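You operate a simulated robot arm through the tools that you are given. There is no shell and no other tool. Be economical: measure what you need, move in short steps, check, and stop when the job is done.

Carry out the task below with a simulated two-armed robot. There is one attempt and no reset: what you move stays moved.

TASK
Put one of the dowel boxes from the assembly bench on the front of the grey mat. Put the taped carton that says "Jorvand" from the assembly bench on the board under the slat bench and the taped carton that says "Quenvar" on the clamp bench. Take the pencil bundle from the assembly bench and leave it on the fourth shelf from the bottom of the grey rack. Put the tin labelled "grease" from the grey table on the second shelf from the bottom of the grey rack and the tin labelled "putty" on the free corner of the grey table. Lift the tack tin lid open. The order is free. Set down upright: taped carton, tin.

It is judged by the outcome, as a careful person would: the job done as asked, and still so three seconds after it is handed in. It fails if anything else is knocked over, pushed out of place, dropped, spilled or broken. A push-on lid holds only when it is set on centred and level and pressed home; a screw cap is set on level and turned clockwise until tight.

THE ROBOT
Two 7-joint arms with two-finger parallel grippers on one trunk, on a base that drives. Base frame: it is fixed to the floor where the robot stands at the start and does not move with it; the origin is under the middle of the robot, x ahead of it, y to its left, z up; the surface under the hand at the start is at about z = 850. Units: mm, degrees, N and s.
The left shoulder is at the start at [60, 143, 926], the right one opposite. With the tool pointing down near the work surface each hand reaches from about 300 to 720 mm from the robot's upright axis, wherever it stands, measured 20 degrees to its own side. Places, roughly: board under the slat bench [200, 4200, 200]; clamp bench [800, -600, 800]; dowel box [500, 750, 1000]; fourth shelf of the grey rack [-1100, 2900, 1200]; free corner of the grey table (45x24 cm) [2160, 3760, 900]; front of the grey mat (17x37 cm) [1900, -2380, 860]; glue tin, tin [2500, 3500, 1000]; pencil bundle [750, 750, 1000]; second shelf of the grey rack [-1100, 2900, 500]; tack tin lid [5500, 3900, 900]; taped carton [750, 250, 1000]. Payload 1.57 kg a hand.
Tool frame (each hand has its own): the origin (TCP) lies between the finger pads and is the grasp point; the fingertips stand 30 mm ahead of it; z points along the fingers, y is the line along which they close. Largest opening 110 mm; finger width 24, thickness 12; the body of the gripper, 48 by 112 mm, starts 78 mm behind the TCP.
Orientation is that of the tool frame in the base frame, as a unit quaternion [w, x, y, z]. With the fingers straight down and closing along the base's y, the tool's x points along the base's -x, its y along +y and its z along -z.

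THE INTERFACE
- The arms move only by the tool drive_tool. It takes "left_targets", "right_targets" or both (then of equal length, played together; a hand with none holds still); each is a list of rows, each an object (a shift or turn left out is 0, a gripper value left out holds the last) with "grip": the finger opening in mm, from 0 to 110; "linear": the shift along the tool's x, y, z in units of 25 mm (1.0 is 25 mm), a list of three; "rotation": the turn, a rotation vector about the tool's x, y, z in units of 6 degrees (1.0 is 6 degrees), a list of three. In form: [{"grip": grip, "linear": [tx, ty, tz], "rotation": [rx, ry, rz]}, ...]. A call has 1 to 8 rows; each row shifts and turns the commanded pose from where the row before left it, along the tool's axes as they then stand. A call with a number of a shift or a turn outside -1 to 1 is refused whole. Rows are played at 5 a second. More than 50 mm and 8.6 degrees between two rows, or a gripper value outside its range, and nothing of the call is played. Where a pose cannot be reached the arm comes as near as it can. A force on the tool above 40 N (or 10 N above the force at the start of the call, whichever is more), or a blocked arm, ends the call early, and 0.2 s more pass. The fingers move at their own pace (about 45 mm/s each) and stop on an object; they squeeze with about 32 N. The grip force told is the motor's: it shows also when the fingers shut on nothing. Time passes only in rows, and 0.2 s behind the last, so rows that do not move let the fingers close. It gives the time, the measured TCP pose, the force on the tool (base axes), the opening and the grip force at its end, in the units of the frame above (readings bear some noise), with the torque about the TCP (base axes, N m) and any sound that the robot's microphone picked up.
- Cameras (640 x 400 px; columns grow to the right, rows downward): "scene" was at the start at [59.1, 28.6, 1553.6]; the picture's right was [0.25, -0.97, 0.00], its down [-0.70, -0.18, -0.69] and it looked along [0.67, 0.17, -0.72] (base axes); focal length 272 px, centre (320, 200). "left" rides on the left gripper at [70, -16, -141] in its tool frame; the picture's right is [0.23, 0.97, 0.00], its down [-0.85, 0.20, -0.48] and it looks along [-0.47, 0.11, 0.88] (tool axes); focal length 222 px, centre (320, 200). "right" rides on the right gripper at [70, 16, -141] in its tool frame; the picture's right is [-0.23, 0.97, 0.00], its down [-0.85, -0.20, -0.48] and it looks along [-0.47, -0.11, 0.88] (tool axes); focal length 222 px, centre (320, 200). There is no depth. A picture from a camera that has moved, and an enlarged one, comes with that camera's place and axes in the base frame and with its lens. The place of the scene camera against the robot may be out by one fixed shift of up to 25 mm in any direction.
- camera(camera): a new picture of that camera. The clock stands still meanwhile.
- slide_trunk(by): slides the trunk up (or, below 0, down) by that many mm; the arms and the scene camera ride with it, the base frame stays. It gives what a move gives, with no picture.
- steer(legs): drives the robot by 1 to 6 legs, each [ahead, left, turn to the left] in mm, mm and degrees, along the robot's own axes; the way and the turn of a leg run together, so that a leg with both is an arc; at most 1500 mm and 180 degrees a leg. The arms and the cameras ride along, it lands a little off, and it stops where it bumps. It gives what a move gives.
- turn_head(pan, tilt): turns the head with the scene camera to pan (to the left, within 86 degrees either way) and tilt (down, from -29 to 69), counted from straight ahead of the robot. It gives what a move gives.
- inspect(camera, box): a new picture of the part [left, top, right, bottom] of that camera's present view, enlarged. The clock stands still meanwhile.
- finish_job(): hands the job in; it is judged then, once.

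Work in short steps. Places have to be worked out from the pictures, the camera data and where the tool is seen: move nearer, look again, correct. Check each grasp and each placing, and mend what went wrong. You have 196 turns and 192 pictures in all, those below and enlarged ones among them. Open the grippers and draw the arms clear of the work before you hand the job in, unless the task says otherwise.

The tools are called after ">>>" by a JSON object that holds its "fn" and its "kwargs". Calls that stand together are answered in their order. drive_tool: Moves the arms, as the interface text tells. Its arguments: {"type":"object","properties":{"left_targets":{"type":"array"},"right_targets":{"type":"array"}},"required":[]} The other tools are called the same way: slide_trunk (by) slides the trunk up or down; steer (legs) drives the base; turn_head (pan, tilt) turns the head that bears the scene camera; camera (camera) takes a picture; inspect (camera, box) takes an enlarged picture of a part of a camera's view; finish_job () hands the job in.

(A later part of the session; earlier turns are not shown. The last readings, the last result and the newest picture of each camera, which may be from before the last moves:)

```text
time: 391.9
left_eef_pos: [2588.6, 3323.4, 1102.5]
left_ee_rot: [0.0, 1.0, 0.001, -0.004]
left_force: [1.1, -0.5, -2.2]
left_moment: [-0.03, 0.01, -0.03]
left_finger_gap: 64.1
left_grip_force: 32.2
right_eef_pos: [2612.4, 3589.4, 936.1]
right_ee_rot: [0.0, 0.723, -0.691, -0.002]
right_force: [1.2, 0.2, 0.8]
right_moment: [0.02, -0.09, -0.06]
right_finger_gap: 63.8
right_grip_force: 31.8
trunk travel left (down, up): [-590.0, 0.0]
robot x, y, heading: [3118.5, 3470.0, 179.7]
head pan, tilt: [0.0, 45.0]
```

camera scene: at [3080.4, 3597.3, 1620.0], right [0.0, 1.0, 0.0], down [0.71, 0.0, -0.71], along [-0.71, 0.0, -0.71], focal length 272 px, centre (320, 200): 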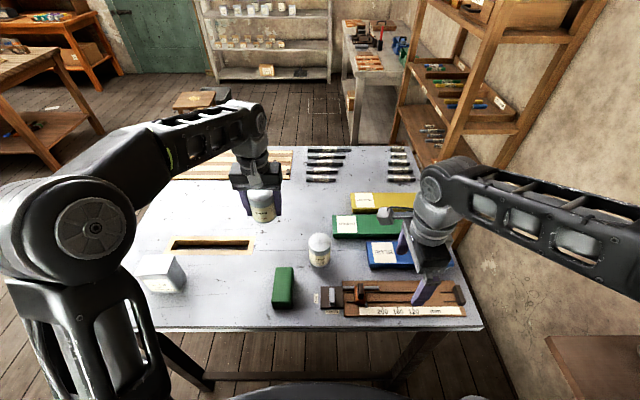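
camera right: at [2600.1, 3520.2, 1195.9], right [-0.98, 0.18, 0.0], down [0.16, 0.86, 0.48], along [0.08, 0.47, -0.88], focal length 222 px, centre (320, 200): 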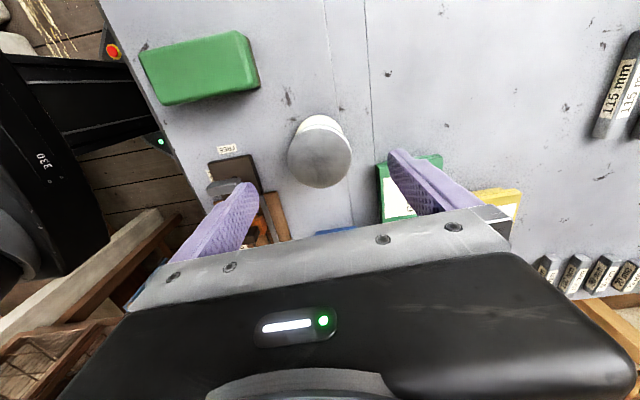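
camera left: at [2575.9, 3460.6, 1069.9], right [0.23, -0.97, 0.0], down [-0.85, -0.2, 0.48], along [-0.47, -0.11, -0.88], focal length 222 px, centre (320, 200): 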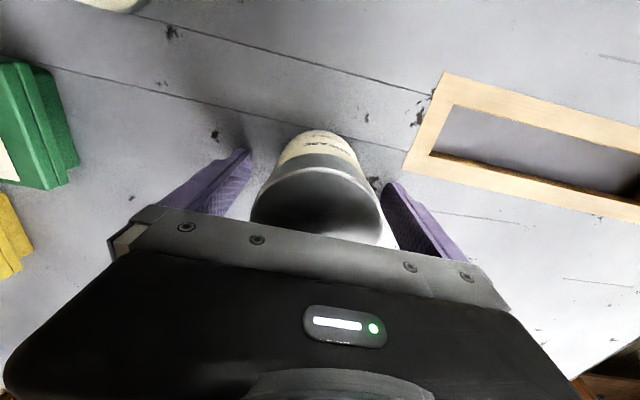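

Gripped. Lift and draw back.

>>> {"fn": "drive_tool", "kwargs": {"right_targets": [{"linear": [0, 0, -0.5]}, {"linear": [0, 0, -0.9]}, {"linear": [0, 0, -0.9]}, {"linear": [0, 0, -0.9]}, {"linear": [0, 0, -0.9]}, {"linear": [0, -0.8, -0.9]}, {"linear": [0, -0.8, -0.9]}, {"linear": [0, -0.8, -0.6]}]}}

>>> {"fn": "steer", "kwargs": {"legs": [[-150, 0, 0], [0, 900, 0]]}}

>>> {"fn": "turn_head", "kwargs": {"pan": 0, "tilt": 35}}

>>> {"fn": "camera", "kwargs": {"camera": "scene"}}

```text
time: 393.8
left_eef_pos: [2588.0, 3324.5, 1103.3]
left_ee_rot: [0.001, 1.0, 0.001, -0.004]
left_force: [0.0, -0.5, -2.1]
left_moment: [-0.02, 0.02, -0.01]
left_finger_gap: 64.0
left_grip_force: 32.5
right_eef_pos: [2674.8, 3590.8, 1097.0]
right_ee_rot: [0.0, 0.724, -0.69, -0.001]
right_force: [0.8, -1.1, -2.8]
right_moment: [0.01, 0.02, 0.02]
right_finger_gap: 63.8
right_grip_force: 31.9
trunk travel left (down, up): [-590.0, 0.0]
robot x, y, heading: [3119.6, 3465.8, 179.6]
head pan, tilt: [0.0, 45.0]
```

```text
time: 399.5
left_eef_pos: [2732.2, 2427.0, 1102.6]
left_ee_rot: [0.0, 1.0, -0.002, -0.004]
left_force: [0.0, 0.1, -2.2]
left_moment: [0.04, -0.01, -0.01]
left_finger_gap: 64.2
left_grip_force: 32.3
right_eef_pos: [2819.9, 2692.5, 1096.9]
right_ee_rot: [0.001, 0.721, -0.693, -0.001]
right_force: [0.6, -0.2, -3.7]
right_moment: [0.01, -0.01, 0.02]
right_finger_gap: 63.8
right_grip_force: 31.9
trunk travel left (down, up): [-590.0, 0.0]
robot x, y, heading: [3268.2, 2569.7, 179.5]
head pan, tilt: [0.0, 45.0]
```

```text
time: 400.2
left_eef_pos: [2733.0, 2427.9, 1102.1]
left_ee_rot: [0.001, 1.0, -0.002, -0.004]
left_force: [-0.6, -0.3, -2.2]
left_moment: [0.0, 0.0, 0.01]
left_finger_gap: 64.1
left_grip_force: 32.0
right_eef_pos: [2819.7, 2693.2, 1096.0]
right_ee_rot: [0.0, 0.721, -0.693, -0.001]
right_force: [-0.3, 0.5, -3.8]
right_moment: [0.01, -0.01, 0.03]
right_finger_gap: 63.6
right_grip_force: 32.1
trunk travel left (down, up): [-590.0, 0.0]
robot x, y, heading: [3267.4, 2568.0, 179.9]
head pan, tilt: [0.0, 35.0]
```

```text
80 pictures are left
camera scene: at [3217.7, 2577.0, 1634.8], right [0.01, 1.0, 0.0], down [0.57, 0.0, -0.82], along [-0.82, 0.01, -0.57], focal length 272 px, centre (320, 200)
```

scene: 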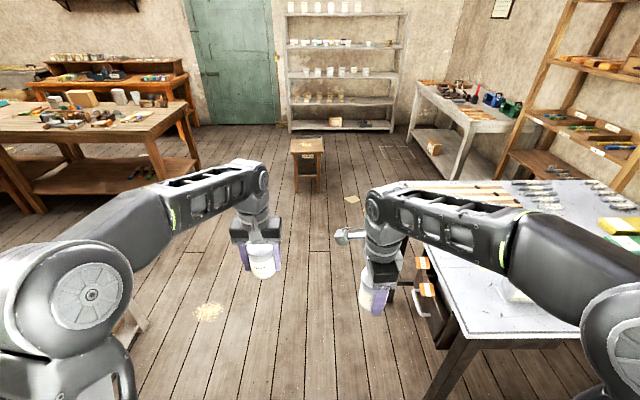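

Both tins held. Drive back round to the table's front side.

>>> {"fn": "steer", "kwargs": {"legs": [[1500, 0, 0], [330, 0, 0], [0, -900, 0], [0, 0, 180]]}}

>>> {"fn": "turn_head", "kwargs": {"pan": 10, "tilt": 30}}

>>> {"fn": "camera", "kwargs": {"camera": "scene"}}

```text
time: 421.1
left_eef_pos: [1969.7, 3633.6, 1102.2]
left_ee_rot: [0.004, -0.008, 1.0, 0.0]
left_force: [-0.6, 0.0, -2.7]
left_moment: [0.0, -0.03, 0.01]
left_finger_gap: 64.1
left_grip_force: 31.4
right_eef_pos: [1887.2, 3368.2, 1096.2]
right_ee_rot: [0.002, 0.686, 0.727, 0.0]
right_force: [0.2, 0.7, -3.7]
right_moment: [0.01, -0.04, 0.01]
right_finger_gap: 64.1
right_grip_force: 31.9
trunk travel left (down, up): [-590.0, 0.0]
robot x, y, heading: [1441.4, 3482.5, 0.7]
head pan, tilt: [0.0, 35.0]
```

```text
time: 421.9
left_eef_pos: [1970.5, 3635.0, 1103.0]
left_ee_rot: [0.004, -0.007, 1.0, 0.0]
left_force: [0.1, -0.5, -3.5]
left_moment: [-0.03, 0.02, -0.03]
left_finger_gap: 63.6
left_grip_force: 32.5
right_eef_pos: [1888.7, 3369.2, 1097.0]
right_ee_rot: [0.001, 0.685, 0.728, 0.0]
right_force: [-0.1, 0.6, -2.1]
right_moment: [0.0, -0.01, -0.03]
right_finger_gap: 64.0
right_grip_force: 32.0
trunk travel left (down, up): [-590.0, 0.0]
robot x, y, heading: [1441.4, 3485.0, 0.4]
head pan, tilt: [10.0, 30.0]
```

```text
79 pictures are left
camera scene: at [1510.5, 3510.2, 1642.6], right [0.18, -0.98, 0.0], down [-0.49, -0.09, -0.87], along [0.85, 0.16, -0.5], focal length 272 px, centre (320, 200)
```

scene: 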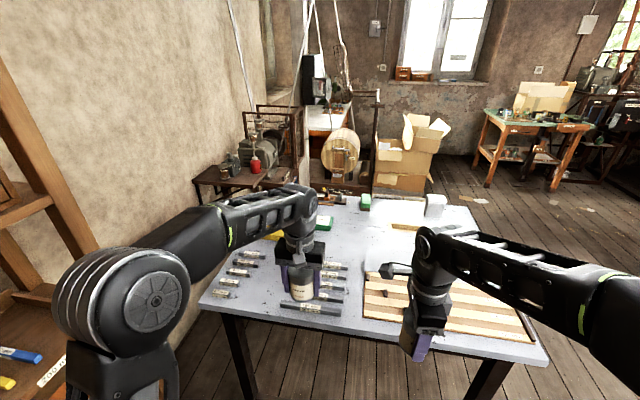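

Zoom on this corner of the table.

>>> {"fn": "inspect", "kwargs": {"camera": "scene", "box": [190, 190, 380, 330]}}

>>> {"fn": "camera", "kwargs": {"camera": "left"}}

```text
2.86 times, centred on (285, 260) of scene
camera zoom: at [1510.5, 3510.2, 1642.6], right [0.18, -0.98, 0.0], down [-0.49, -0.09, -0.87], along [0.85, 0.16, -0.5], focal length 778 px, centre (420, 29)
```

zoom: 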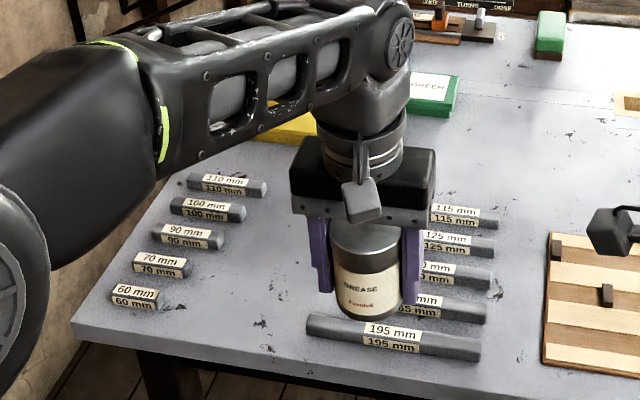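

```text
77 pictures are left
camera left: at [1898.7, 3616.9, 1242.1], right [-0.24, 0.97, 0.0], down [0.85, 0.21, 0.48], along [0.47, 0.12, -0.87], focal length 222 px, centre (320, 200)
```

left: 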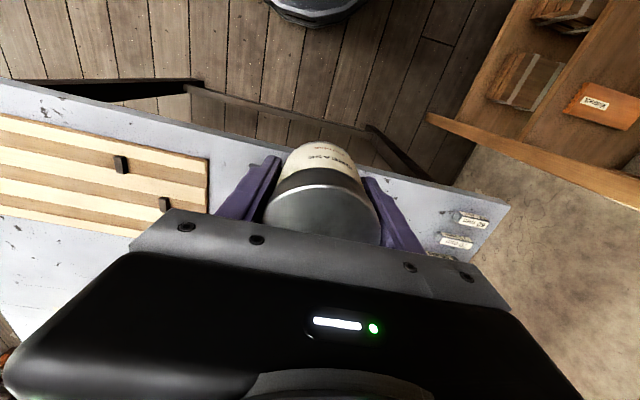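

Free strip between the two file columns centres near (2165, 3790). The ladder shelf is close on the left, so I check it before approaching.

>>> {"fn": "turn_head", "kwargs": {"pan": 60, "tilt": 35}}

>>> {"fn": "camera", "kwargs": {"camera": "scene"}}

```text
time: 423.0
left_eef_pos: [1969.4, 3635.0, 1102.2]
left_ee_rot: [0.004, -0.007, 1.0, -0.001]
left_force: [0.2, -0.1, -2.2]
left_moment: [0.03, -0.01, -0.01]
left_finger_gap: 63.8
left_grip_force: 32.1
right_eef_pos: [1886.3, 3367.0, 1097.8]
right_ee_rot: [0.0, 0.686, 0.728, -0.001]
right_force: [-0.4, -1.1, -2.9]
right_moment: [0.0, 0.0, -0.02]
right_finger_gap: 64.1
right_grip_force: 31.7
trunk travel left (down, up): [-590.0, 0.0]
robot x, y, heading: [1438.4, 3479.6, 0.4]
head pan, tilt: [60.0, 35.0]
```

```text
76 pictures are left
camera scene: at [1465.0, 3570.4, 1634.9], right [0.87, -0.49, 0.0], down [-0.28, -0.5, -0.82], along [0.4, 0.71, -0.57], focal length 272 px, centre (320, 200)
```

scene: 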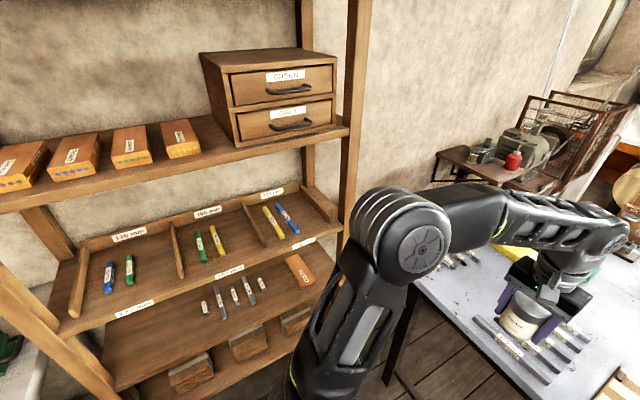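

The rack front is at y≈4280, so there is room. I approach at a 40° heading, which keeps my left elbow away from it.

>>> {"fn": "steer", "kwargs": {"legs": [[0, 0, 39.6], [250, -103, 0]]}}

>>> {"fn": "turn_head", "kwargs": {"pan": -5, "tilt": 50}}

>>> {"fn": "camera", "kwargs": {"camera": "scene"}}

>>> {"fn": "camera", "kwargs": {"camera": "right"}}

```text
time: 426.8
left_eef_pos: [2009.3, 4028.9, 1102.5]
left_ee_rot: [0.003, -0.348, 0.937, 0.003]
left_force: [0.6, 1.0, -3.9]
left_moment: [-0.03, 0.01, 0.01]
left_finger_gap: 64.2
left_grip_force: 31.9
right_eef_pos: [2118.9, 3770.4, 1095.4]
right_ee_rot: [0.0, 0.396, 0.918, -0.001]
right_force: [0.2, 0.4, -2.4]
right_moment: [0.02, 0.02, 0.01]
right_finger_gap: 63.7
right_grip_force: 32.5
trunk travel left (down, up): [-590.0, 0.0]
robot x, y, heading: [1696.0, 3576.5, 40.3]
head pan, tilt: [60.0, 35.0]
```

```text
time: 428.2
left_eef_pos: [2009.7, 4028.3, 1103.1]
left_ee_rot: [0.003, -0.348, 0.937, 0.002]
left_force: [-0.8, 0.6, -1.8]
left_moment: [-0.01, 0.08, -0.01]
left_finger_gap: 63.8
left_grip_force: 32.5
right_eef_pos: [2118.2, 3770.5, 1097.8]
right_ee_rot: [0.001, 0.396, 0.918, 0.0]
right_force: [-0.6, 0.2, -2.8]
right_moment: [0.0, -0.02, 0.03]
right_finger_gap: 64.1
right_grip_force: 32.2
trunk travel left (down, up): [-590.0, 0.0]
robot x, y, heading: [1699.5, 3570.6, 40.7]
head pan, tilt: [-5.0, 50.0]
```

```text
75 pictures are left
camera scene: at [1751.0, 3606.9, 1613.1], right [0.58, -0.81, 0.0], down [-0.62, -0.45, -0.64], along [0.52, 0.37, -0.77], focal length 272 px, centre (320, 200)
```

scene: 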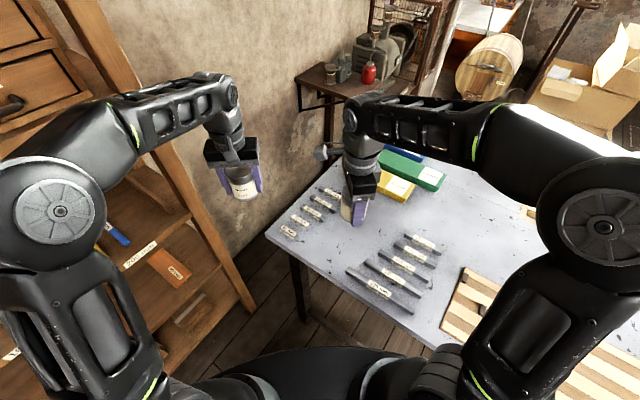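

```text
74 pictures are left
camera right: at [2081.4, 3831.8, 1237.2], right [0.86, 0.5, 0.0], down [0.44, -0.76, 0.48], along [0.24, -0.41, -0.88], focal length 222 px, centre (320, 200)
```

right: 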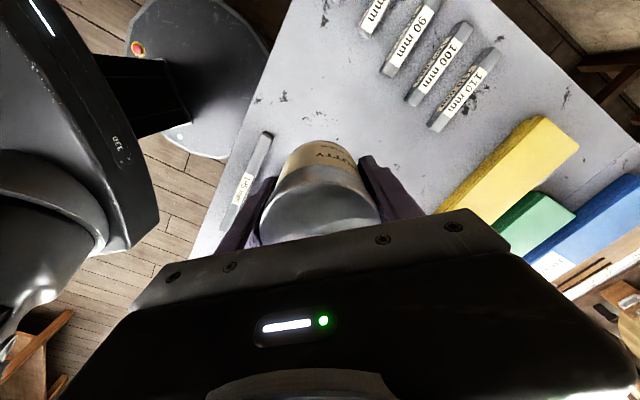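

Free strip confirmed; target (2165, 3788). Move there and lower.

>>> {"fn": "drive_tool", "kwargs": {"right_targets": [{"linear": [-0.39, 0.92, 0]}, {"linear": [-0.39, 0.92, 0.2]}, {"linear": [0, 0, 1]}, {"linear": [0, 0, 1]}, {"linear": [0, 0, 1]}, {"linear": [0, 0, 1]}, {"linear": [0, 0, 1]}, {"linear": [0, 0, 0.5]}]}}

>>> {"fn": "camera", "kwargs": {"camera": "right"}}

```text
time: 430.0
left_eef_pos: [2009.6, 4028.1, 1102.6]
left_ee_rot: [0.004, -0.349, 0.937, 0.001]
left_force: [0.9, 1.1, -2.9]
left_moment: [-0.01, 0.04, 0.01]
left_finger_gap: 64.0
left_grip_force: 32.6
right_eef_pos: [2165.5, 3787.5, 955.7]
right_ee_rot: [0.0, 0.396, 0.918, 0.0]
right_force: [-0.4, 0.1, -1.7]
right_moment: [0.02, -0.02, 0.0]
right_finger_gap: 63.9
right_grip_force: 32.1
trunk travel left (down, up): [-590.0, 0.0]
robot x, y, heading: [1698.8, 3576.9, 40.5]
head pan, tilt: [-5.0, 50.0]
```

```text
73 pictures are left
camera right: at [2128.4, 3849.1, 1094.4], right [0.86, 0.5, 0.0], down [0.44, -0.76, 0.48], along [0.24, -0.41, -0.88], focal length 222 px, centre (320, 200)
```

right: 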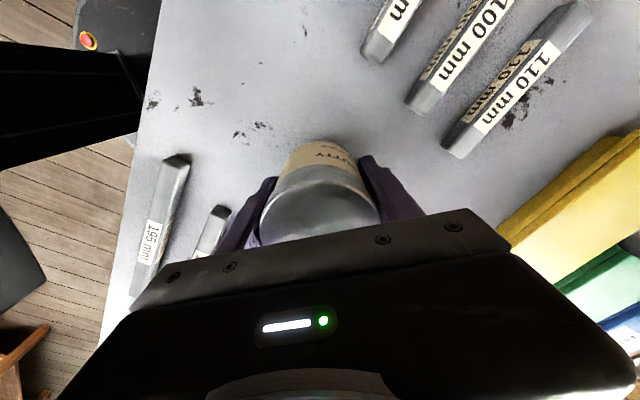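

Clear. Lower the last ~20 mm to contact.

>>> {"fn": "drive_tool", "kwargs": {"right_targets": [{"linear": [0, 0, 0.4]}, {"linear": [0, 0, 0.2]}, {"linear": [0, 0, 0.1]}, {"linear": [0, 0, 0.1]}, {"linear": [0, 0, 0.1]}, {"linear": [0, 0, 0]}]}}

```text
time: 431.4
left_eef_pos: [2008.5, 4027.4, 1103.0]
left_ee_rot: [0.004, -0.349, 0.937, 0.001]
left_force: [-0.4, -0.2, -3.2]
left_moment: [-0.01, -0.02, 0.01]
left_finger_gap: 63.9
left_grip_force: 31.5
right_eef_pos: [2164.9, 3788.4, 934.9]
right_ee_rot: [0.002, 0.397, 0.918, 0.003]
right_force: [3.8, 1.2, 25.1]
right_moment: [-0.08, 0.1, -0.12]
right_finger_gap: 64.0
right_grip_force: 31.9
trunk travel left (down, up): [-590.0, 0.0]
robot x, y, heading: [1695.3, 3569.2, 40.2]
head pan, tilt: [-5.0, 50.0]
```

Contact. Open to 85 and rise.

>>> {"fn": "drive_tool", "kwargs": {"right_targets": [{"grip": 85, "linear": [0, 0, -0.05]}, {"grip": 85}, {"grip": 85}, {"linear": [0, 0, -0.8]}, {"linear": [0, 0, -1]}, {"linear": [0, 0, -1]}, {"linear": [0, 0, -1]}, {"linear": [0, 0, -1]}]}}

>>> {"fn": "camera", "kwargs": {"camera": "right"}}

```text
time: 433.2
left_eef_pos: [2009.6, 4027.2, 1102.8]
left_ee_rot: [0.003, -0.349, 0.937, 0.002]
left_force: [0.6, 0.7, -3.4]
left_moment: [0.03, 0.02, -0.01]
left_finger_gap: 64.0
left_grip_force: 32.2
right_eef_pos: [2162.5, 3785.4, 1052.5]
right_ee_rot: [0.001, 0.397, 0.918, 0.0]
right_force: [-0.2, -0.5, -0.4]
right_moment: [-0.03, 0.0, -0.02]
right_finger_gap: 85.3
right_grip_force: 0.1
trunk travel left (down, up): [-590.0, 0.0]
robot x, y, heading: [1698.2, 3574.1, 40.5]
head pan, tilt: [-5.0, 50.0]
```

```text
72 pictures are left
camera right: at [2126.9, 3847.4, 1193.4], right [0.86, 0.5, 0.0], down [0.44, -0.76, 0.48], along [0.24, -0.41, -0.88], focal length 222 px, centre (320, 200)
```

right: 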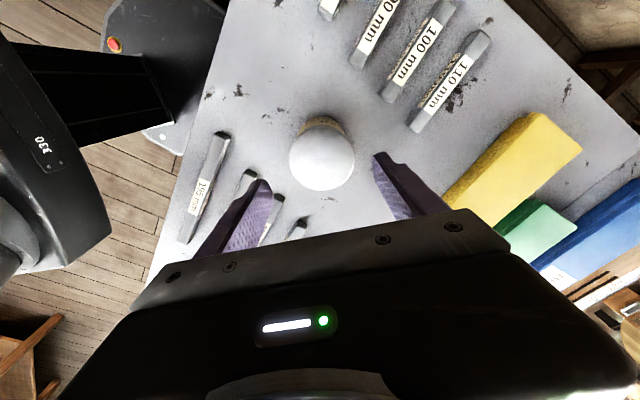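

Putty stands in the free corner. For the rack's second shelf I need the grease tin gripped with a pitched hand; I'll set it on the floor before the rack, pitch the hand around it, and re-grip. Back off and drive there.

>>> {"fn": "steer", "kwargs": {"legs": [[-350, 0, 0], [0, 0, 139.5], [1500, 0, 0]]}}

>>> {"fn": "turn_head", "kwargs": {"pan": 0, "tilt": 35}}

>>> {"fn": "camera", "kwargs": {"camera": "scene"}}

```text
time: 448.1
left_eef_pos: [-550.8, 3161.5, 1102.5]
left_ee_rot: [-0.001, 1.0, 0.011, -0.005]
left_force: [0.5, 0.2, -2.4]
left_moment: [0.0, -0.01, -0.03]
left_finger_gap: 64.1
left_grip_force: 32.2
right_eef_pos: [-515.2, 3445.0, 1052.2]
right_ee_rot: [0.0, 0.73, -0.683, -0.002]
right_force: [0.7, 0.4, 0.2]
right_moment: [0.0, -0.01, 0.0]
right_finger_gap: 85.1
right_grip_force: 0.1
trunk travel left (down, up): [-590.0, 0.0]
robot x, y, heading: [-22.6, 3318.3, -179.0]
head pan, tilt: [-5.0, 50.0]
```

```text
time: 448.9
left_eef_pos: [-550.5, 3161.1, 1102.3]
left_ee_rot: [0.0, 1.0, 0.012, -0.003]
left_force: [-0.3, -0.2, -2.9]
left_moment: [0.02, -0.03, -0.03]
left_finger_gap: 63.9
left_grip_force: 32.1
right_eef_pos: [-514.2, 3446.8, 1051.9]
right_ee_rot: [0.0, 0.731, -0.683, -0.001]
right_force: [-0.3, 0.2, 0.3]
right_moment: [0.01, 0.03, -0.07]
right_finger_gap: 84.8
right_grip_force: 0.0
trunk travel left (down, up): [-590.0, 0.0]
robot x, y, heading: [-16.5, 3318.5, -179.1]
head pan, tilt: [0.0, 35.0]
```

```text
71 pictures are left
camera scene: at [-68.5, 3322.7, 1634.8], right [-0.02, 1.0, 0.0], down [0.57, 0.01, -0.82], along [-0.82, -0.01, -0.57], focal length 272 px, centre (320, 200)
```

scene: 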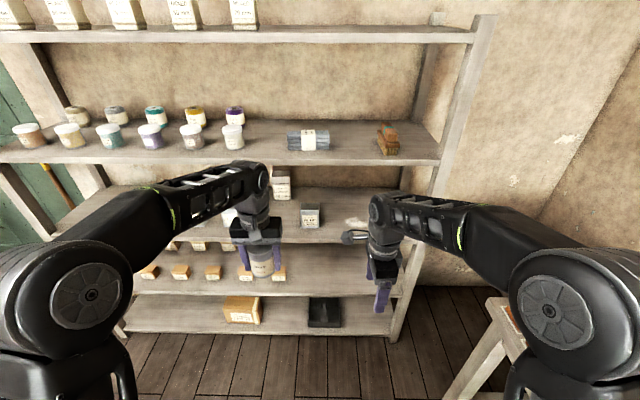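

Bundle still fine on shelf four. Strafe, tuck the left hand, and lower the trunk.

>>> {"fn": "steer", "kwargs": {"legs": [[0, -135, -0.9]]}}

>>> {"fn": "slide_trunk", "kwargs": {"by": -400}}

>>> {"fn": "slide_trunk", "kwargs": {"by": -190}}

>>> {"fn": "drive_tool", "kwargs": {"left_targets": [{"linear": [0.5, 0, 1]}, {"linear": [0.5, 0, 1]}, {"linear": [0.5, 0, 1]}, {"linear": [0.5, 0, 1]}, {"linear": [0.5, 0, 1]}, {"linear": [0.5, 0, 1]}, {"linear": [0.5, 0, 1]}, {"linear": [0.5, 0, 1]}]}}

>>> {"fn": "drive_tool", "kwargs": {"left_targets": [{"linear": [0, 0, 1]}, {"linear": [0, 0, 1]}, {"linear": [0, 0, 1]}, {"linear": [0, 0, 1]}, {"linear": [0, 0, 1]}, {"linear": [0, 0, 1]}, {"linear": [0, 0, 1]}, {"linear": [0, 0, 1]}]}}

```text
time: 450.2
left_eef_pos: [-552.8, 3307.4, 1103.0]
left_ee_rot: [0.0, 1.0, 0.003, -0.003]
left_force: [-0.1, 1.2, -3.1]
left_moment: [-0.08, -0.03, 0.01]
left_finger_gap: 64.0
left_grip_force: 32.0
right_eef_pos: [-514.3, 3592.8, 1052.0]
right_ee_rot: [0.001, 0.725, -0.689, -0.001]
right_force: [0.6, 0.1, -0.3]
right_moment: [-0.07, -0.01, -0.01]
right_finger_gap: 84.8
right_grip_force: 0.1
trunk travel left (down, up): [-590.0, 0.0]
robot x, y, heading: [-19.9, 3453.3, -180.0]
head pan, tilt: [0.0, 35.0]
```

```text
time: 454.0
left_eef_pos: [-553.5, 3308.2, 701.9]
left_ee_rot: [0.0, 1.0, 0.003, -0.004]
left_force: [0.4, -0.8, -2.8]
left_moment: [0.05, -0.02, 0.0]
left_finger_gap: 63.9
left_grip_force: 32.5
right_eef_pos: [-513.5, 3590.5, 652.2]
right_ee_rot: [0.0, 0.725, -0.689, -0.001]
right_force: [-0.9, 0.1, -0.8]
right_moment: [0.01, 0.0, -0.01]
right_finger_gap: 85.3
right_grip_force: 0.1
trunk travel left (down, up): [-190.0, 400.0]
robot x, y, heading: [-20.4, 3450.3, -180.0]
head pan, tilt: [0.0, 35.0]
```

```text
time: 456.1
left_eef_pos: [-554.2, 3307.0, 512.6]
left_ee_rot: [-0.001, 1.0, 0.004, -0.004]
left_force: [0.5, -0.3, -3.4]
left_moment: [0.04, 0.04, 0.01]
left_finger_gap: 64.0
left_grip_force: 32.2
right_eef_pos: [-513.6, 3590.3, 463.0]
right_ee_rot: [0.0, 0.725, -0.689, -0.001]
right_force: [1.1, 0.3, 0.1]
right_moment: [0.01, -0.01, 0.05]
right_finger_gap: 85.0
right_grip_force: 0.0
trunk travel left (down, up): [0.0, 590.0]
robot x, y, heading: [-22.5, 3451.5, -179.9]
head pan, tilt: [0.0, 35.0]
```

```text
time: 457.9
left_eef_pos: [-453.7, 3307.9, 310.7]
left_ee_rot: [0.0, 1.0, 0.003, -0.003]
left_force: [0.0, -0.1, -3.8]
left_moment: [-0.02, -0.02, 0.0]
left_finger_gap: 63.9
left_grip_force: 31.5
right_eef_pos: [-514.6, 3591.1, 463.2]
right_ee_rot: [0.001, 0.725, -0.689, -0.002]
right_force: [0.2, -1.0, 0.4]
right_moment: [0.01, -0.01, -0.03]
right_finger_gap: 85.1
right_grip_force: 0.0
trunk travel left (down, up): [0.0, 590.0]
robot x, y, heading: [-28.9, 3450.0, -179.8]
head pan, tilt: [0.0, 35.0]
```

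```text
time: 459.7
left_eef_pos: [-457.7, 3306.8, 112.6]
left_ee_rot: [0.001, 1.0, 0.003, -0.004]
left_force: [0.1, -0.9, -2.6]
left_moment: [0.02, -0.01, -0.03]
left_finger_gap: 63.7
left_grip_force: 32.0
right_eef_pos: [-513.5, 3590.9, 462.1]
right_ee_rot: [0.0, 0.725, -0.689, -0.001]
right_force: [-0.1, -0.5, 0.0]
right_moment: [-0.03, 0.02, -0.01]
right_finger_gap: 85.3
right_grip_force: 0.0
trunk travel left (down, up): [0.0, 590.0]
robot x, y, heading: [-22.0, 3453.6, -179.9]
head pan, tilt: [0.0, 35.0]
```

Lower the last ~75 mm to the floor with care.

>>> {"fn": "drive_tool", "kwargs": {"left_targets": [{"linear": [0, 0, 0.9]}, {"linear": [0, 0, 0.9]}, {"linear": [0, 0, 0.7]}, {"linear": [0, 0, 0.25]}, {"linear": [0, 0, 0.15]}, {"linear": [0, 0, 0.15]}, {"linear": [0, 0, 0.1]}, {"linear": [0, 0, 0]}]}}

```text
time: 461.5
left_eef_pos: [-457.4, 3306.8, 34.5]
left_ee_rot: [0.001, 1.0, 0.004, -0.005]
left_force: [7.8, -1.1, 24.2]
left_moment: [0.0, 0.3, 0.06]
left_finger_gap: 63.9
left_grip_force: 32.2
right_eef_pos: [-511.7, 3591.2, 463.8]
right_ee_rot: [0.0, 0.724, -0.689, -0.002]
right_force: [1.1, 0.4, 0.9]
right_moment: [0.02, -0.06, 0.0]
right_finger_gap: 85.1
right_grip_force: 0.0
trunk travel left (down, up): [0.0, 590.0]
robot x, y, heading: [-22.6, 3455.6, -179.8]
head pan, tilt: [0.0, 35.0]
```

On the floor. Open, rise slightly, and pitch the hand around the tin by ~50°.

>>> {"fn": "drive_tool", "kwargs": {"left_targets": [{"grip": 88}, {"grip": 88, "linear": [0, 0, -0.2]}, {"rotation": [0, -1, 0]}, {"rotation": [0, -1, 0]}, {"rotation": [0, -1, 0]}, {"rotation": [0, -1, 0]}, {"rotation": [0, -1, 0]}, {"linear": [0, 0, 0]}]}}

>>> {"fn": "camera", "kwargs": {"camera": "left"}}

```text
time: 463.3
left_eef_pos: [-456.3, 3307.0, 38.1]
left_ee_rot: [0.001, 0.965, 0.002, -0.263]
left_force: [0.2, -0.4, 0.0]
left_moment: [0.0, 0.01, 0.03]
left_finger_gap: 88.4
left_grip_force: 0.1
right_eef_pos: [-513.8, 3589.9, 462.4]
right_ee_rot: [0.0, 0.725, -0.689, -0.001]
right_force: [-0.5, -0.7, 0.2]
right_moment: [0.01, 0.03, -0.04]
right_finger_gap: 85.2
right_grip_force: 0.1
trunk travel left (down, up): [0.0, 590.0]
robot x, y, heading: [-23.2, 3454.2, -179.9]
head pan, tilt: [0.0, 35.0]
```

```text
70 pictures are left
camera left: at [-325.9, 3322.6, 123.7], right [0.2, -0.97, -0.11], down [-0.49, -0.2, 0.85], along [-0.85, -0.11, -0.52], focal length 222 px, centre (320, 200)
```

left: 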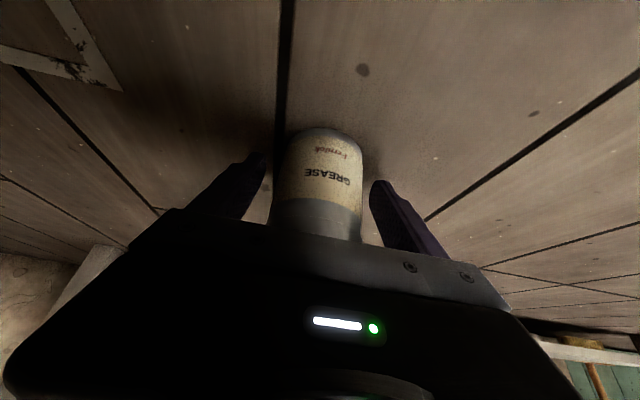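

Works well. Three more steps of pitch, then grip.

>>> {"fn": "drive_tool", "kwargs": {"left_targets": [{"rotation": [0, -1, 0]}, {"rotation": [0, -1, 0]}, {"rotation": [0, -1, 0]}, {"grip": 30}, {"grip": 30}, {"grip": 30}, {"grip": 30}]}}

>>> {"fn": "camera", "kwargs": {"camera": "left"}}

```text
time: 465.1
left_eef_pos: [-517.4, 3287.3, 64.9]
left_ee_rot: [0.015, 0.884, 0.003, -0.468]
left_force: [0.7, -2.3, 27.5]
left_moment: [0.02, -1.03, 0.04]
left_finger_gap: 60.8
left_grip_force: 31.9
right_eef_pos: [-512.6, 3591.5, 460.9]
right_ee_rot: [0.001, 0.725, -0.689, -0.001]
right_force: [-0.7, -0.8, -0.6]
right_moment: [0.01, 0.03, -0.01]
right_finger_gap: 85.2
right_grip_force: 0.1
trunk travel left (down, up): [0.0, 590.0]
robot x, y, heading: [-23.8, 3451.0, -179.9]
head pan, tilt: [0.0, 35.0]
stopped in row 7 (left hand): the arm was blocked; the commanded pose is now the measured one
```

```text
69 pictures are left
camera left: at [-362.7, 3306.7, 84.9], right [0.15, -0.98, -0.16], down [-0.08, -0.18, 0.98], along [-0.99, -0.13, -0.1], focal length 222 px, centre (320, 200)
```

left: 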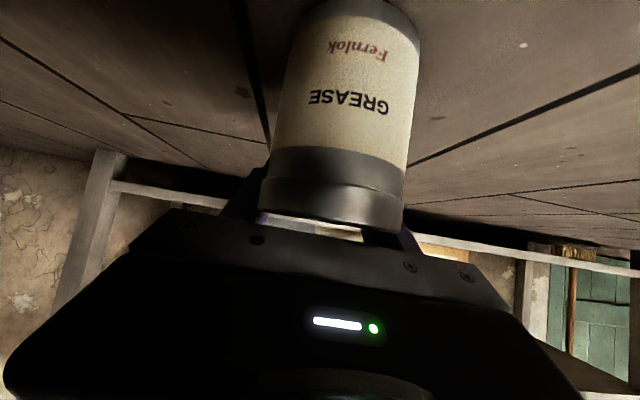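

The wrist ran against the base and the hand slid forward. I open and check that the tin still stands.

>>> {"fn": "drive_tool", "kwargs": {"left_targets": [{"grip": 95}, {"grip": 95}, {"grip": 95}]}}

>>> {"fn": "camera", "kwargs": {"camera": "left"}}

>>> {"fn": "turn_head", "kwargs": {"pan": 20, "tilt": 60}}

>>> {"fn": "camera", "kwargs": {"camera": "scene"}}

```text
time: 465.9
left_eef_pos: [-515.4, 3286.6, 63.6]
left_ee_rot: [0.015, 0.886, 0.003, -0.464]
left_force: [-0.9, -0.6, 0.6]
left_moment: [-0.01, 0.03, -0.02]
left_finger_gap: 95.1
left_grip_force: 0.0
right_eef_pos: [-513.3, 3591.5, 461.1]
right_ee_rot: [-0.001, 0.724, -0.689, 0.0]
right_force: [-0.1, 0.2, 0.1]
right_moment: [0.01, 0.0, 0.01]
right_finger_gap: 84.9
right_grip_force: 0.2
trunk travel left (down, up): [0.0, 590.0]
robot x, y, heading: [-20.3, 3454.1, -180.1]
head pan, tilt: [0.0, 35.0]
```

```text
68 pictures are left
camera left: at [-360.6, 3306.5, 85.4], right [0.15, -0.98, -0.16], down [-0.09, -0.18, 0.98], along [-0.98, -0.13, -0.11], focal length 222 px, centre (320, 200)
```

left: 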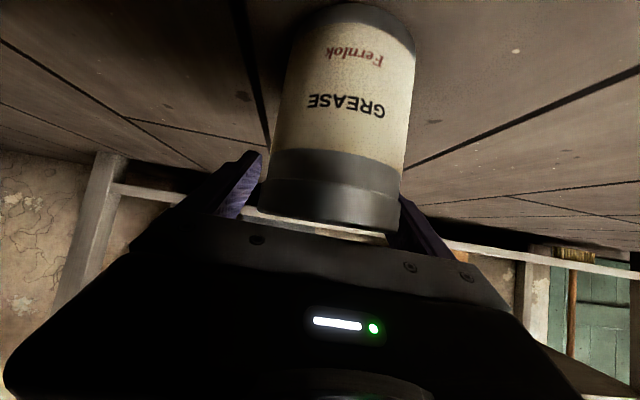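

```text
time: 466.8
left_eef_pos: [-515.4, 3286.5, 62.5]
left_ee_rot: [0.015, 0.886, 0.002, -0.464]
left_force: [-0.3, 0.5, -0.5]
left_moment: [-0.01, -0.02, 0.01]
left_finger_gap: 95.1
left_grip_force: 0.0
right_eef_pos: [-514.0, 3590.8, 463.0]
right_ee_rot: [0.0, 0.724, -0.689, -0.001]
right_force: [0.2, 0.1, -0.3]
right_moment: [-0.02, -0.01, 0.01]
right_finger_gap: 85.1
right_grip_force: 0.1
trunk travel left (down, up): [0.0, 590.0]
robot x, y, heading: [-23.7, 3453.0, -179.8]
head pan, tilt: [20.0, 60.0]
```

```text
67 pictures are left
camera scene: at [-44.4, 3437.7, 1010.6], right [-0.34, 0.94, 0.0], down [0.81, 0.3, -0.5], along [-0.47, -0.17, -0.87], focal length 272 px, centre (320, 200)
```

scene: 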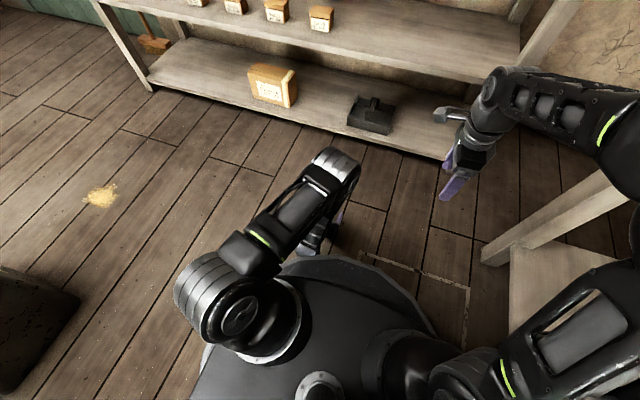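

Tin stands upright. Lift the hand straight up, restore ~30° pitch, and back the robot 60 mm for more room.

>>> {"fn": "drive_tool", "kwargs": {"left_targets": [{"linear": [-0.83, 0, -0.56]}, {"linear": [-0.83, 0, -0.56]}, {"linear": [-0.83, 0, -0.56]}, {"linear": [-0.83, 0, -0.56]}, {"linear": [-0.83, 0, -0.56]}, {"linear": [-0.83, 0, -0.56]}, {"linear": [-0.83, 0, -0.56]}, {"linear": [-0.83, 0, -0.56]}]}}

>>> {"fn": "drive_tool", "kwargs": {"left_targets": [{"rotation": [0, 0.9, 0], "grip": 95}, {"rotation": [0, 0.9, 0]}, {"rotation": [0, 0.9, 0]}, {"rotation": [0, 0.9, 0]}, {"rotation": [0, 0.6, 0]}, {"linear": [0, 0, 0]}]}}

>>> {"fn": "steer", "kwargs": {"legs": [[-60, 0, 0]]}}

>>> {"fn": "camera", "kwargs": {"camera": "left"}}

```text
time: 468.6
left_eef_pos: [-518.0, 3291.2, 265.4]
left_ee_rot: [0.015, 0.886, 0.002, -0.463]
left_force: [-0.1, -0.1, 0.8]
left_moment: [-0.02, 0.05, -0.03]
left_finger_gap: 95.1
left_grip_force: 0.2
right_eef_pos: [-514.5, 3591.5, 462.6]
right_ee_rot: [0.0, 0.725, -0.689, -0.002]
right_force: [0.1, 0.0, 0.5]
right_moment: [0.01, -0.01, 0.03]
right_finger_gap: 84.9
right_grip_force: 0.1
trunk travel left (down, up): [0.0, 590.0]
robot x, y, heading: [-22.7, 3455.9, -180.0]
head pan, tilt: [20.0, 60.0]
```

```text
time: 470.0
left_eef_pos: [-519.2, 3293.3, 265.9]
left_ee_rot: [0.014, 0.966, 0.006, -0.259]
left_force: [-0.4, -0.5, 0.8]
left_moment: [-0.01, 0.0, -0.02]
left_finger_gap: 95.0
left_grip_force: 0.0
right_eef_pos: [-513.7, 3592.3, 462.7]
right_ee_rot: [0.0, 0.725, -0.689, -0.002]
right_force: [0.4, -0.9, -0.4]
right_moment: [0.01, 0.04, 0.02]
right_finger_gap: 84.9
right_grip_force: 0.1
trunk travel left (down, up): [0.0, 590.0]
robot x, y, heading: [-21.1, 3454.2, -179.9]
head pan, tilt: [20.0, 60.0]
```

```text
time: 470.9
left_eef_pos: [-458.3, 3293.1, 265.0]
left_ee_rot: [0.014, 0.966, 0.006, -0.259]
left_force: [0.0, 0.3, -0.1]
left_moment: [0.0, 0.05, 0.02]
left_finger_gap: 95.1
left_grip_force: 0.0
right_eef_pos: [-453.1, 3592.1, 463.2]
right_ee_rot: [0.0, 0.725, -0.689, -0.002]
right_force: [0.5, 0.0, 0.9]
right_moment: [0.03, 0.01, 0.02]
right_finger_gap: 84.9
right_grip_force: 0.1
trunk travel left (down, up): [0.0, 590.0]
robot x, y, heading: [39.7, 3452.4, -180.2]
head pan, tilt: [20.0, 60.0]
```

```text
66 pictures are left
camera left: at [-328.0, 3312.9, 351.0], right [0.21, -0.97, -0.09], down [-0.5, -0.19, 0.85], along [-0.84, -0.14, -0.52], focal length 222 px, centre (320, 200)
```

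left: 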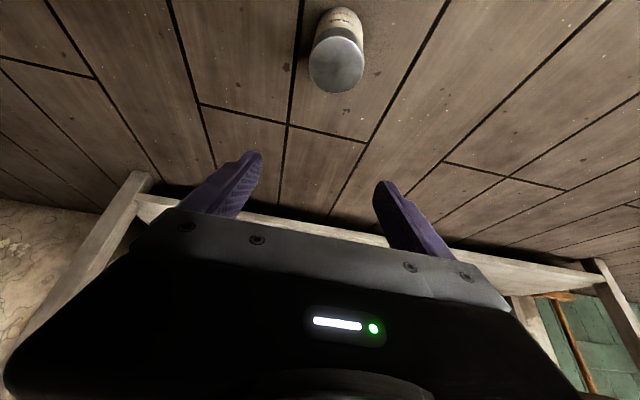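

Tin is at (−460, 3288), right below. Descend vertically at 30° pitch.

>>> {"fn": "drive_tool", "kwargs": {"left_targets": [{"linear": [0.5, 0.2, 0.866]}, {"linear": [0.5, 0, 0.866]}, {"linear": [0.5, 0, 0.866]}, {"linear": [0.5, 0, 0.866]}, {"linear": [0.5, 0, 0.866]}, {"linear": [0.5, 0, 0.866]}, {"linear": [0.5, 0, 0.866]}, {"linear": [0, 0, 0]}]}}

>>> {"fn": "camera", "kwargs": {"camera": "left"}}

```text
time: 472.7
left_eef_pos: [-456.6, 3284.6, 89.7]
left_ee_rot: [0.014, 0.966, 0.006, -0.259]
left_force: [0.1, 0.8, 0.1]
left_moment: [0.02, -0.02, -0.01]
left_finger_gap: 94.9
left_grip_force: 0.0
right_eef_pos: [-453.1, 3590.5, 462.8]
right_ee_rot: [0.0, 0.724, -0.689, -0.002]
right_force: [0.8, 0.5, -0.1]
right_moment: [0.04, 0.04, 0.01]
right_finger_gap: 85.3
right_grip_force: 0.0
trunk travel left (down, up): [0.0, 590.0]
robot x, y, heading: [42.3, 3450.2, -180.0]
head pan, tilt: [20.0, 60.0]
```

```text
65 pictures are left
camera left: at [-326.4, 3305.1, 175.9], right [0.21, -0.97, -0.09], down [-0.5, -0.19, 0.85], along [-0.84, -0.14, -0.52], focal length 222 px, centre (320, 200)
```

left: 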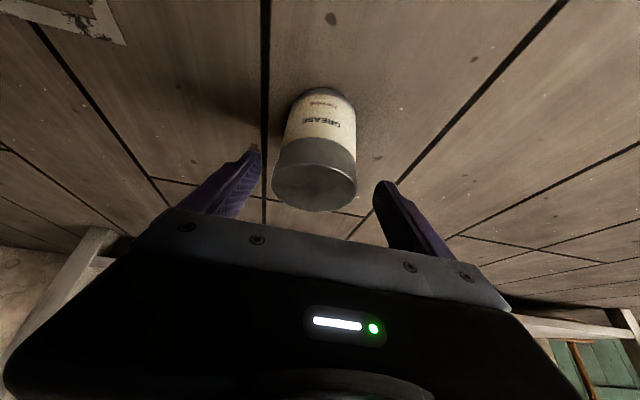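

Centred. Down 50 mm more and grip.

>>> {"fn": "drive_tool", "kwargs": {"left_targets": [{"linear": [0.5, 0, 0.866]}, {"linear": [0.45, 0, 0.78]}, {"linear": [0.06, 0, 0.1]}, {"grip": 30}, {"grip": 30}, {"grip": 30}, {"grip": 30}, {"grip": 30}]}}

>>> {"fn": "camera", "kwargs": {"camera": "left"}}

```text
time: 474.5
left_eef_pos: [-457.0, 3283.5, 40.6]
left_ee_rot: [0.014, 0.966, 0.007, -0.259]
left_force: [-0.6, 0.4, -1.1]
left_moment: [0.11, 0.0, -0.01]
left_finger_gap: 63.5
left_grip_force: 31.9
right_eef_pos: [-452.9, 3591.9, 461.8]
right_ee_rot: [0.001, 0.725, -0.689, -0.002]
right_force: [-0.7, -0.5, 0.2]
right_moment: [-0.02, 0.04, 0.02]
right_finger_gap: 84.7
right_grip_force: 0.0
trunk travel left (down, up): [0.0, 590.0]
robot x, y, heading: [40.3, 3453.3, -179.7]
head pan, tilt: [20.0, 60.0]
```

```text
64 pictures are left
camera left: at [-327.2, 3303.0, 126.2], right [0.21, -0.97, -0.09], down [-0.5, -0.19, 0.85], along [-0.84, -0.14, -0.52], focal length 222 px, centre (320, 200)
```

left: 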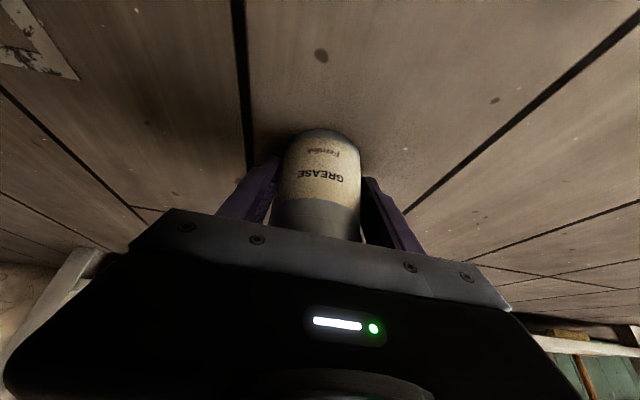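

Re-gripped at 30° pitch. Retract the right hand, raise the trunk 400 and the tin to shelf height.

>>> {"fn": "slide_trunk", "kwargs": {"by": 400}}

>>> {"fn": "drive_tool", "kwargs": {"left_targets": [{"linear": [-0.5, 0, -0.866]}, {"linear": [-0.5, 0, -0.866]}, {"linear": [-0.5, 0, -0.866]}, {"linear": [-0.5, 0, -0.866]}, {"linear": [-0.5, 0, -0.866]}, {"linear": [-0.4, 0, -0.7]}, {"linear": [0, 0, 0]}, {"linear": [0, 0, 0]}], "right_targets": [{"linear": [0, -0.9, 0]}, {"linear": [0, -0.9, 0]}, {"linear": [0, -0.9, 0]}, {"linear": [0, -0.9, 0]}, {"linear": [0, -0.9, 0]}, {"linear": [0, -0.9, 0]}, {"linear": [0, -0.9, 0]}, {"linear": [0, -0.9, 0]}]}}

>>> {"fn": "turn_head", "kwargs": {"pan": 5, "tilt": 40}}

>>> {"fn": "camera", "kwargs": {"camera": "scene"}}

>>> {"fn": "camera", "kwargs": {"camera": "left"}}

```text
time: 478.4
left_eef_pos: [-456.9, 3283.5, 440.1]
left_ee_rot: [0.014, 0.966, 0.006, -0.26]
left_force: [-1.0, 0.0, -3.3]
left_moment: [0.04, -0.01, -0.01]
left_finger_gap: 63.7
left_grip_force: 32.2
right_eef_pos: [-453.5, 3591.2, 863.7]
right_ee_rot: [0.0, 0.724, -0.689, -0.001]
right_force: [0.1, -0.1, 0.3]
right_moment: [0.02, 0.01, 0.07]
right_finger_gap: 85.0
right_grip_force: 0.0
trunk travel left (down, up): [-400.0, 190.0]
robot x, y, heading: [37.4, 3449.7, -179.9]
head pan, tilt: [20.0, 60.0]
```

```text
time: 480.2
left_eef_pos: [-456.3, 3285.1, 584.6]
left_ee_rot: [0.014, 0.966, 0.007, -0.259]
left_force: [0.6, 0.3, -2.2]
left_moment: [-0.01, -0.02, 0.01]
left_finger_gap: 63.6
left_grip_force: 32.4
right_eef_pos: [-273.9, 3600.0, 863.1]
right_ee_rot: [-0.001, 0.725, -0.689, -0.001]
right_force: [0.0, 0.2, -1.4]
right_moment: [0.0, 0.01, 0.01]
right_finger_gap: 84.7
right_grip_force: 0.1
trunk travel left (down, up): [-400.0, 190.0]
robot x, y, heading: [35.5, 3449.6, -179.8]
head pan, tilt: [20.0, 60.0]
```

```text
time: 481.0
left_eef_pos: [-456.0, 3286.5, 584.5]
left_ee_rot: [0.014, 0.966, 0.006, -0.259]
left_force: [-0.6, -0.8, -3.4]
left_moment: [-0.01, -0.01, 0.0]
left_finger_gap: 63.4
left_grip_force: 31.8
right_eef_pos: [-273.5, 3599.8, 862.6]
right_ee_rot: [0.001, 0.726, -0.688, -0.001]
right_force: [0.5, 0.0, -0.1]
right_moment: [0.01, 0.0, -0.01]
right_finger_gap: 85.1
right_grip_force: 0.0
trunk travel left (down, up): [-400.0, 190.0]
robot x, y, heading: [35.2, 3453.3, -179.8]
head pan, tilt: [5.0, 40.0]
```

```text
63 pictures are left
camera scene: at [-5.8, 3453.3, 1437.2], right [-0.09, 1.0, 0.0], down [0.64, 0.06, -0.77], along [-0.76, -0.07, -0.64], focal length 272 px, centre (320, 200)
```

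scene: 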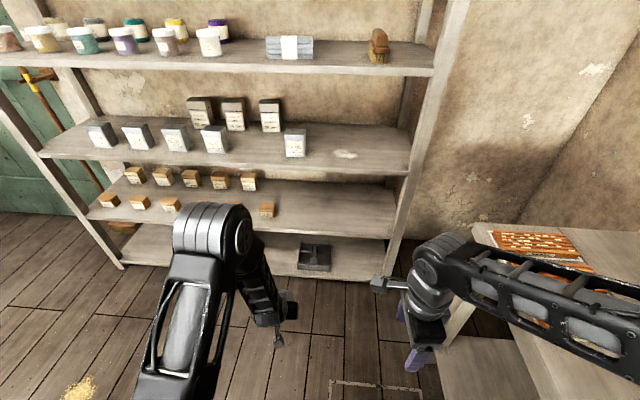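

```text
62 pictures are left
camera left: at [-326.6, 3305.5, 670.9], right [0.21, -0.97, -0.09], down [-0.5, -0.19, 0.85], along [-0.84, -0.14, -0.52], focal length 222 px, centre (320, 200)
```

left: 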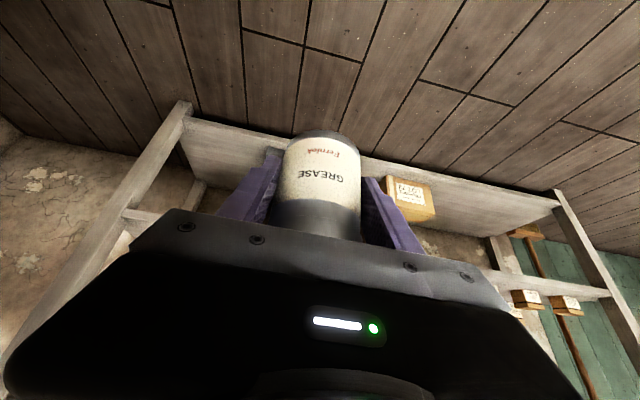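

Second shelf top ≈ 470; free around y 3285. Lower the tin slightly and drive forward 440 mm.

>>> {"fn": "drive_tool", "kwargs": {"left_targets": [{"linear": [0.5, 0, 0.866]}, {"linear": [0, 0, 0]}]}}

>>> {"fn": "steer", "kwargs": {"legs": [[440, 0, 0]]}}

>>> {"fn": "camera", "kwargs": {"camera": "left"}}

>>> {"fn": "camera", "kwargs": {"camera": "scene"}}

```text
time: 481.6
left_eef_pos: [-457.0, 3286.6, 560.4]
left_ee_rot: [0.015, 0.966, 0.007, -0.259]
left_force: [0.5, -0.5, -3.6]
left_moment: [0.01, -0.02, 0.02]
left_finger_gap: 63.5
left_grip_force: 31.7
right_eef_pos: [-273.6, 3600.5, 863.2]
right_ee_rot: [0.0, 0.725, -0.689, -0.001]
right_force: [0.2, 0.2, 0.7]
right_moment: [0.01, 0.0, 0.0]
right_finger_gap: 85.0
right_grip_force: 0.0
trunk travel left (down, up): [-400.0, 190.0]
robot x, y, heading: [38.6, 3451.6, -180.1]
head pan, tilt: [5.0, 40.0]
```

```text
time: 484.3
left_eef_pos: [-894.2, 3280.2, 561.4]
left_ee_rot: [0.015, 0.966, 0.009, -0.259]
left_force: [0.7, -0.4, -2.9]
left_moment: [0.02, -0.05, -0.04]
left_finger_gap: 63.2
left_grip_force: 32.7
right_eef_pos: [-714.4, 3595.6, 863.2]
right_ee_rot: [0.0, 0.727, -0.687, -0.001]
right_force: [-0.1, -0.1, 0.1]
right_moment: [0.0, -0.01, 0.0]
right_finger_gap: 85.2
right_grip_force: 0.1
trunk travel left (down, up): [-400.0, 190.0]
robot x, y, heading: [-401.3, 3451.7, -179.8]
head pan, tilt: [5.0, 40.0]
```

```text
61 pictures are left
camera left: at [-764.6, 3301.7, 646.5], right [0.22, -0.97, -0.09], down [-0.5, -0.19, 0.85], along [-0.84, -0.14, -0.52], focal length 222 px, centre (320, 200)
```

left: 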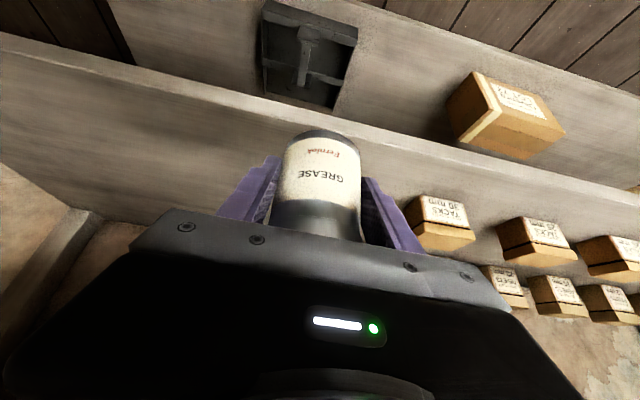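

```text
60 pictures are left
camera scene: at [-444.8, 3451.0, 1437.3], right [-0.09, 1.0, 0.0], down [0.64, 0.06, -0.77], along [-0.76, -0.07, -0.64], focal length 272 px, centre (320, 200)
```

scene: 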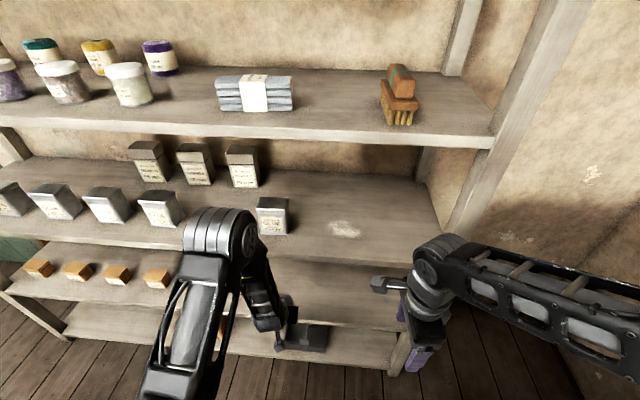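

Looks good. Extend the arm 85 mm forward (elbow stays in front of the rack).

>>> {"fn": "drive_tool", "kwargs": {"left_targets": [{"linear": [-0.75, 0, 0.43]}, {"linear": [-0.75, 0, 0.43]}, {"linear": [-0.75, 0, 0.43]}, {"linear": [-0.75, 0, 0.43]}, {"linear": [0, 0, 0]}]}}

>>> {"fn": "camera", "kwargs": {"camera": "left"}}

>>> {"fn": "camera", "kwargs": {"camera": "scene"}}

```text
time: 485.5
left_eef_pos: [-979.0, 3277.9, 558.9]
left_ee_rot: [0.014, 0.966, 0.009, -0.259]
left_force: [0.1, 0.2, -3.2]
left_moment: [-0.01, -0.03, 0.01]
left_finger_gap: 63.6
left_grip_force: 31.6
right_eef_pos: [-714.6, 3597.1, 862.8]
right_ee_rot: [0.0, 0.728, -0.686, -0.002]
right_force: [-0.2, 0.7, -0.7]
right_moment: [-0.01, 0.0, 0.03]
right_finger_gap: 85.0
right_grip_force: 0.0
trunk travel left (down, up): [-400.0, 190.0]
robot x, y, heading: [-398.3, 3449.0, -179.5]
head pan, tilt: [5.0, 40.0]
```

```text
59 pictures are left
camera left: at [-849.8, 3298.7, 645.3], right [0.22, -0.97, -0.09], down [-0.5, -0.19, 0.85], along [-0.84, -0.14, -0.53], focal length 222 px, centre (320, 200)
```

left: 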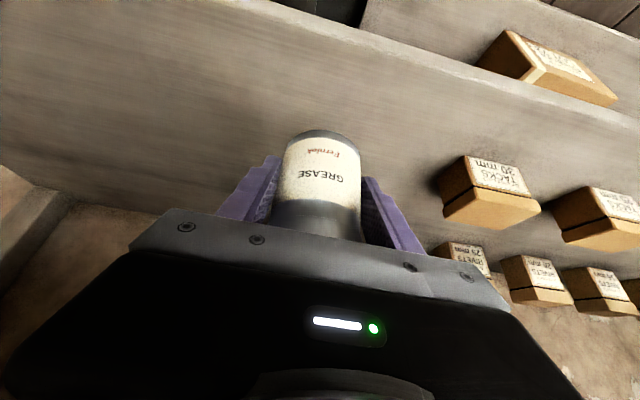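

```text
58 pictures are left
camera scene: at [-444.4, 3451.0, 1437.3], right [-0.09, 1.0, 0.0], down [0.64, 0.06, -0.77], along [-0.76, -0.07, -0.64], focal length 272 px, centre (320, 200)
```

scene: 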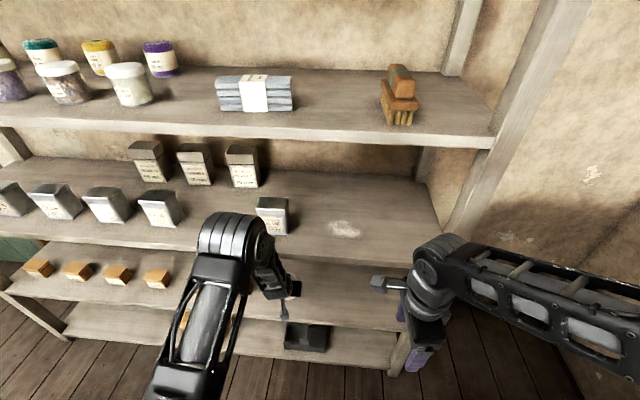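

Tin is well inside over the shelf. Lower in small steps to contact.

>>> {"fn": "drive_tool", "kwargs": {"left_targets": [{"linear": [0.5, 0, 0.866]}, {"linear": [0.2, 0, 0.35]}, {"linear": [0.1, 0, 0.17]}, {"linear": [0.1, 0, 0.17]}, {"linear": [0.1, 0, 0.17]}, {"linear": [0.1, 0, 0.17]}, {"linear": [0.1, 0, 0.17]}, {"linear": [0.1, 0, 0.17]}]}}

```text
time: 487.3
left_eef_pos: [-981.5, 3277.7, 499.3]
left_ee_rot: [0.015, 0.965, 0.009, -0.262]
left_force: [7.8, -0.2, 24.4]
left_moment: [0.71, 0.12, -0.04]
left_finger_gap: 63.7
left_grip_force: 31.9
right_eef_pos: [-710.1, 3596.7, 863.8]
right_ee_rot: [0.001, 0.728, -0.686, -0.002]
right_force: [1.0, -1.0, 0.6]
right_moment: [-0.01, -0.03, 0.01]
right_finger_gap: 85.0
right_grip_force: 0.0
trunk travel left (down, up): [-400.0, 190.0]
robot x, y, heading: [-401.1, 3455.5, -179.4]
head pan, tilt: [5.0, 40.0]
```

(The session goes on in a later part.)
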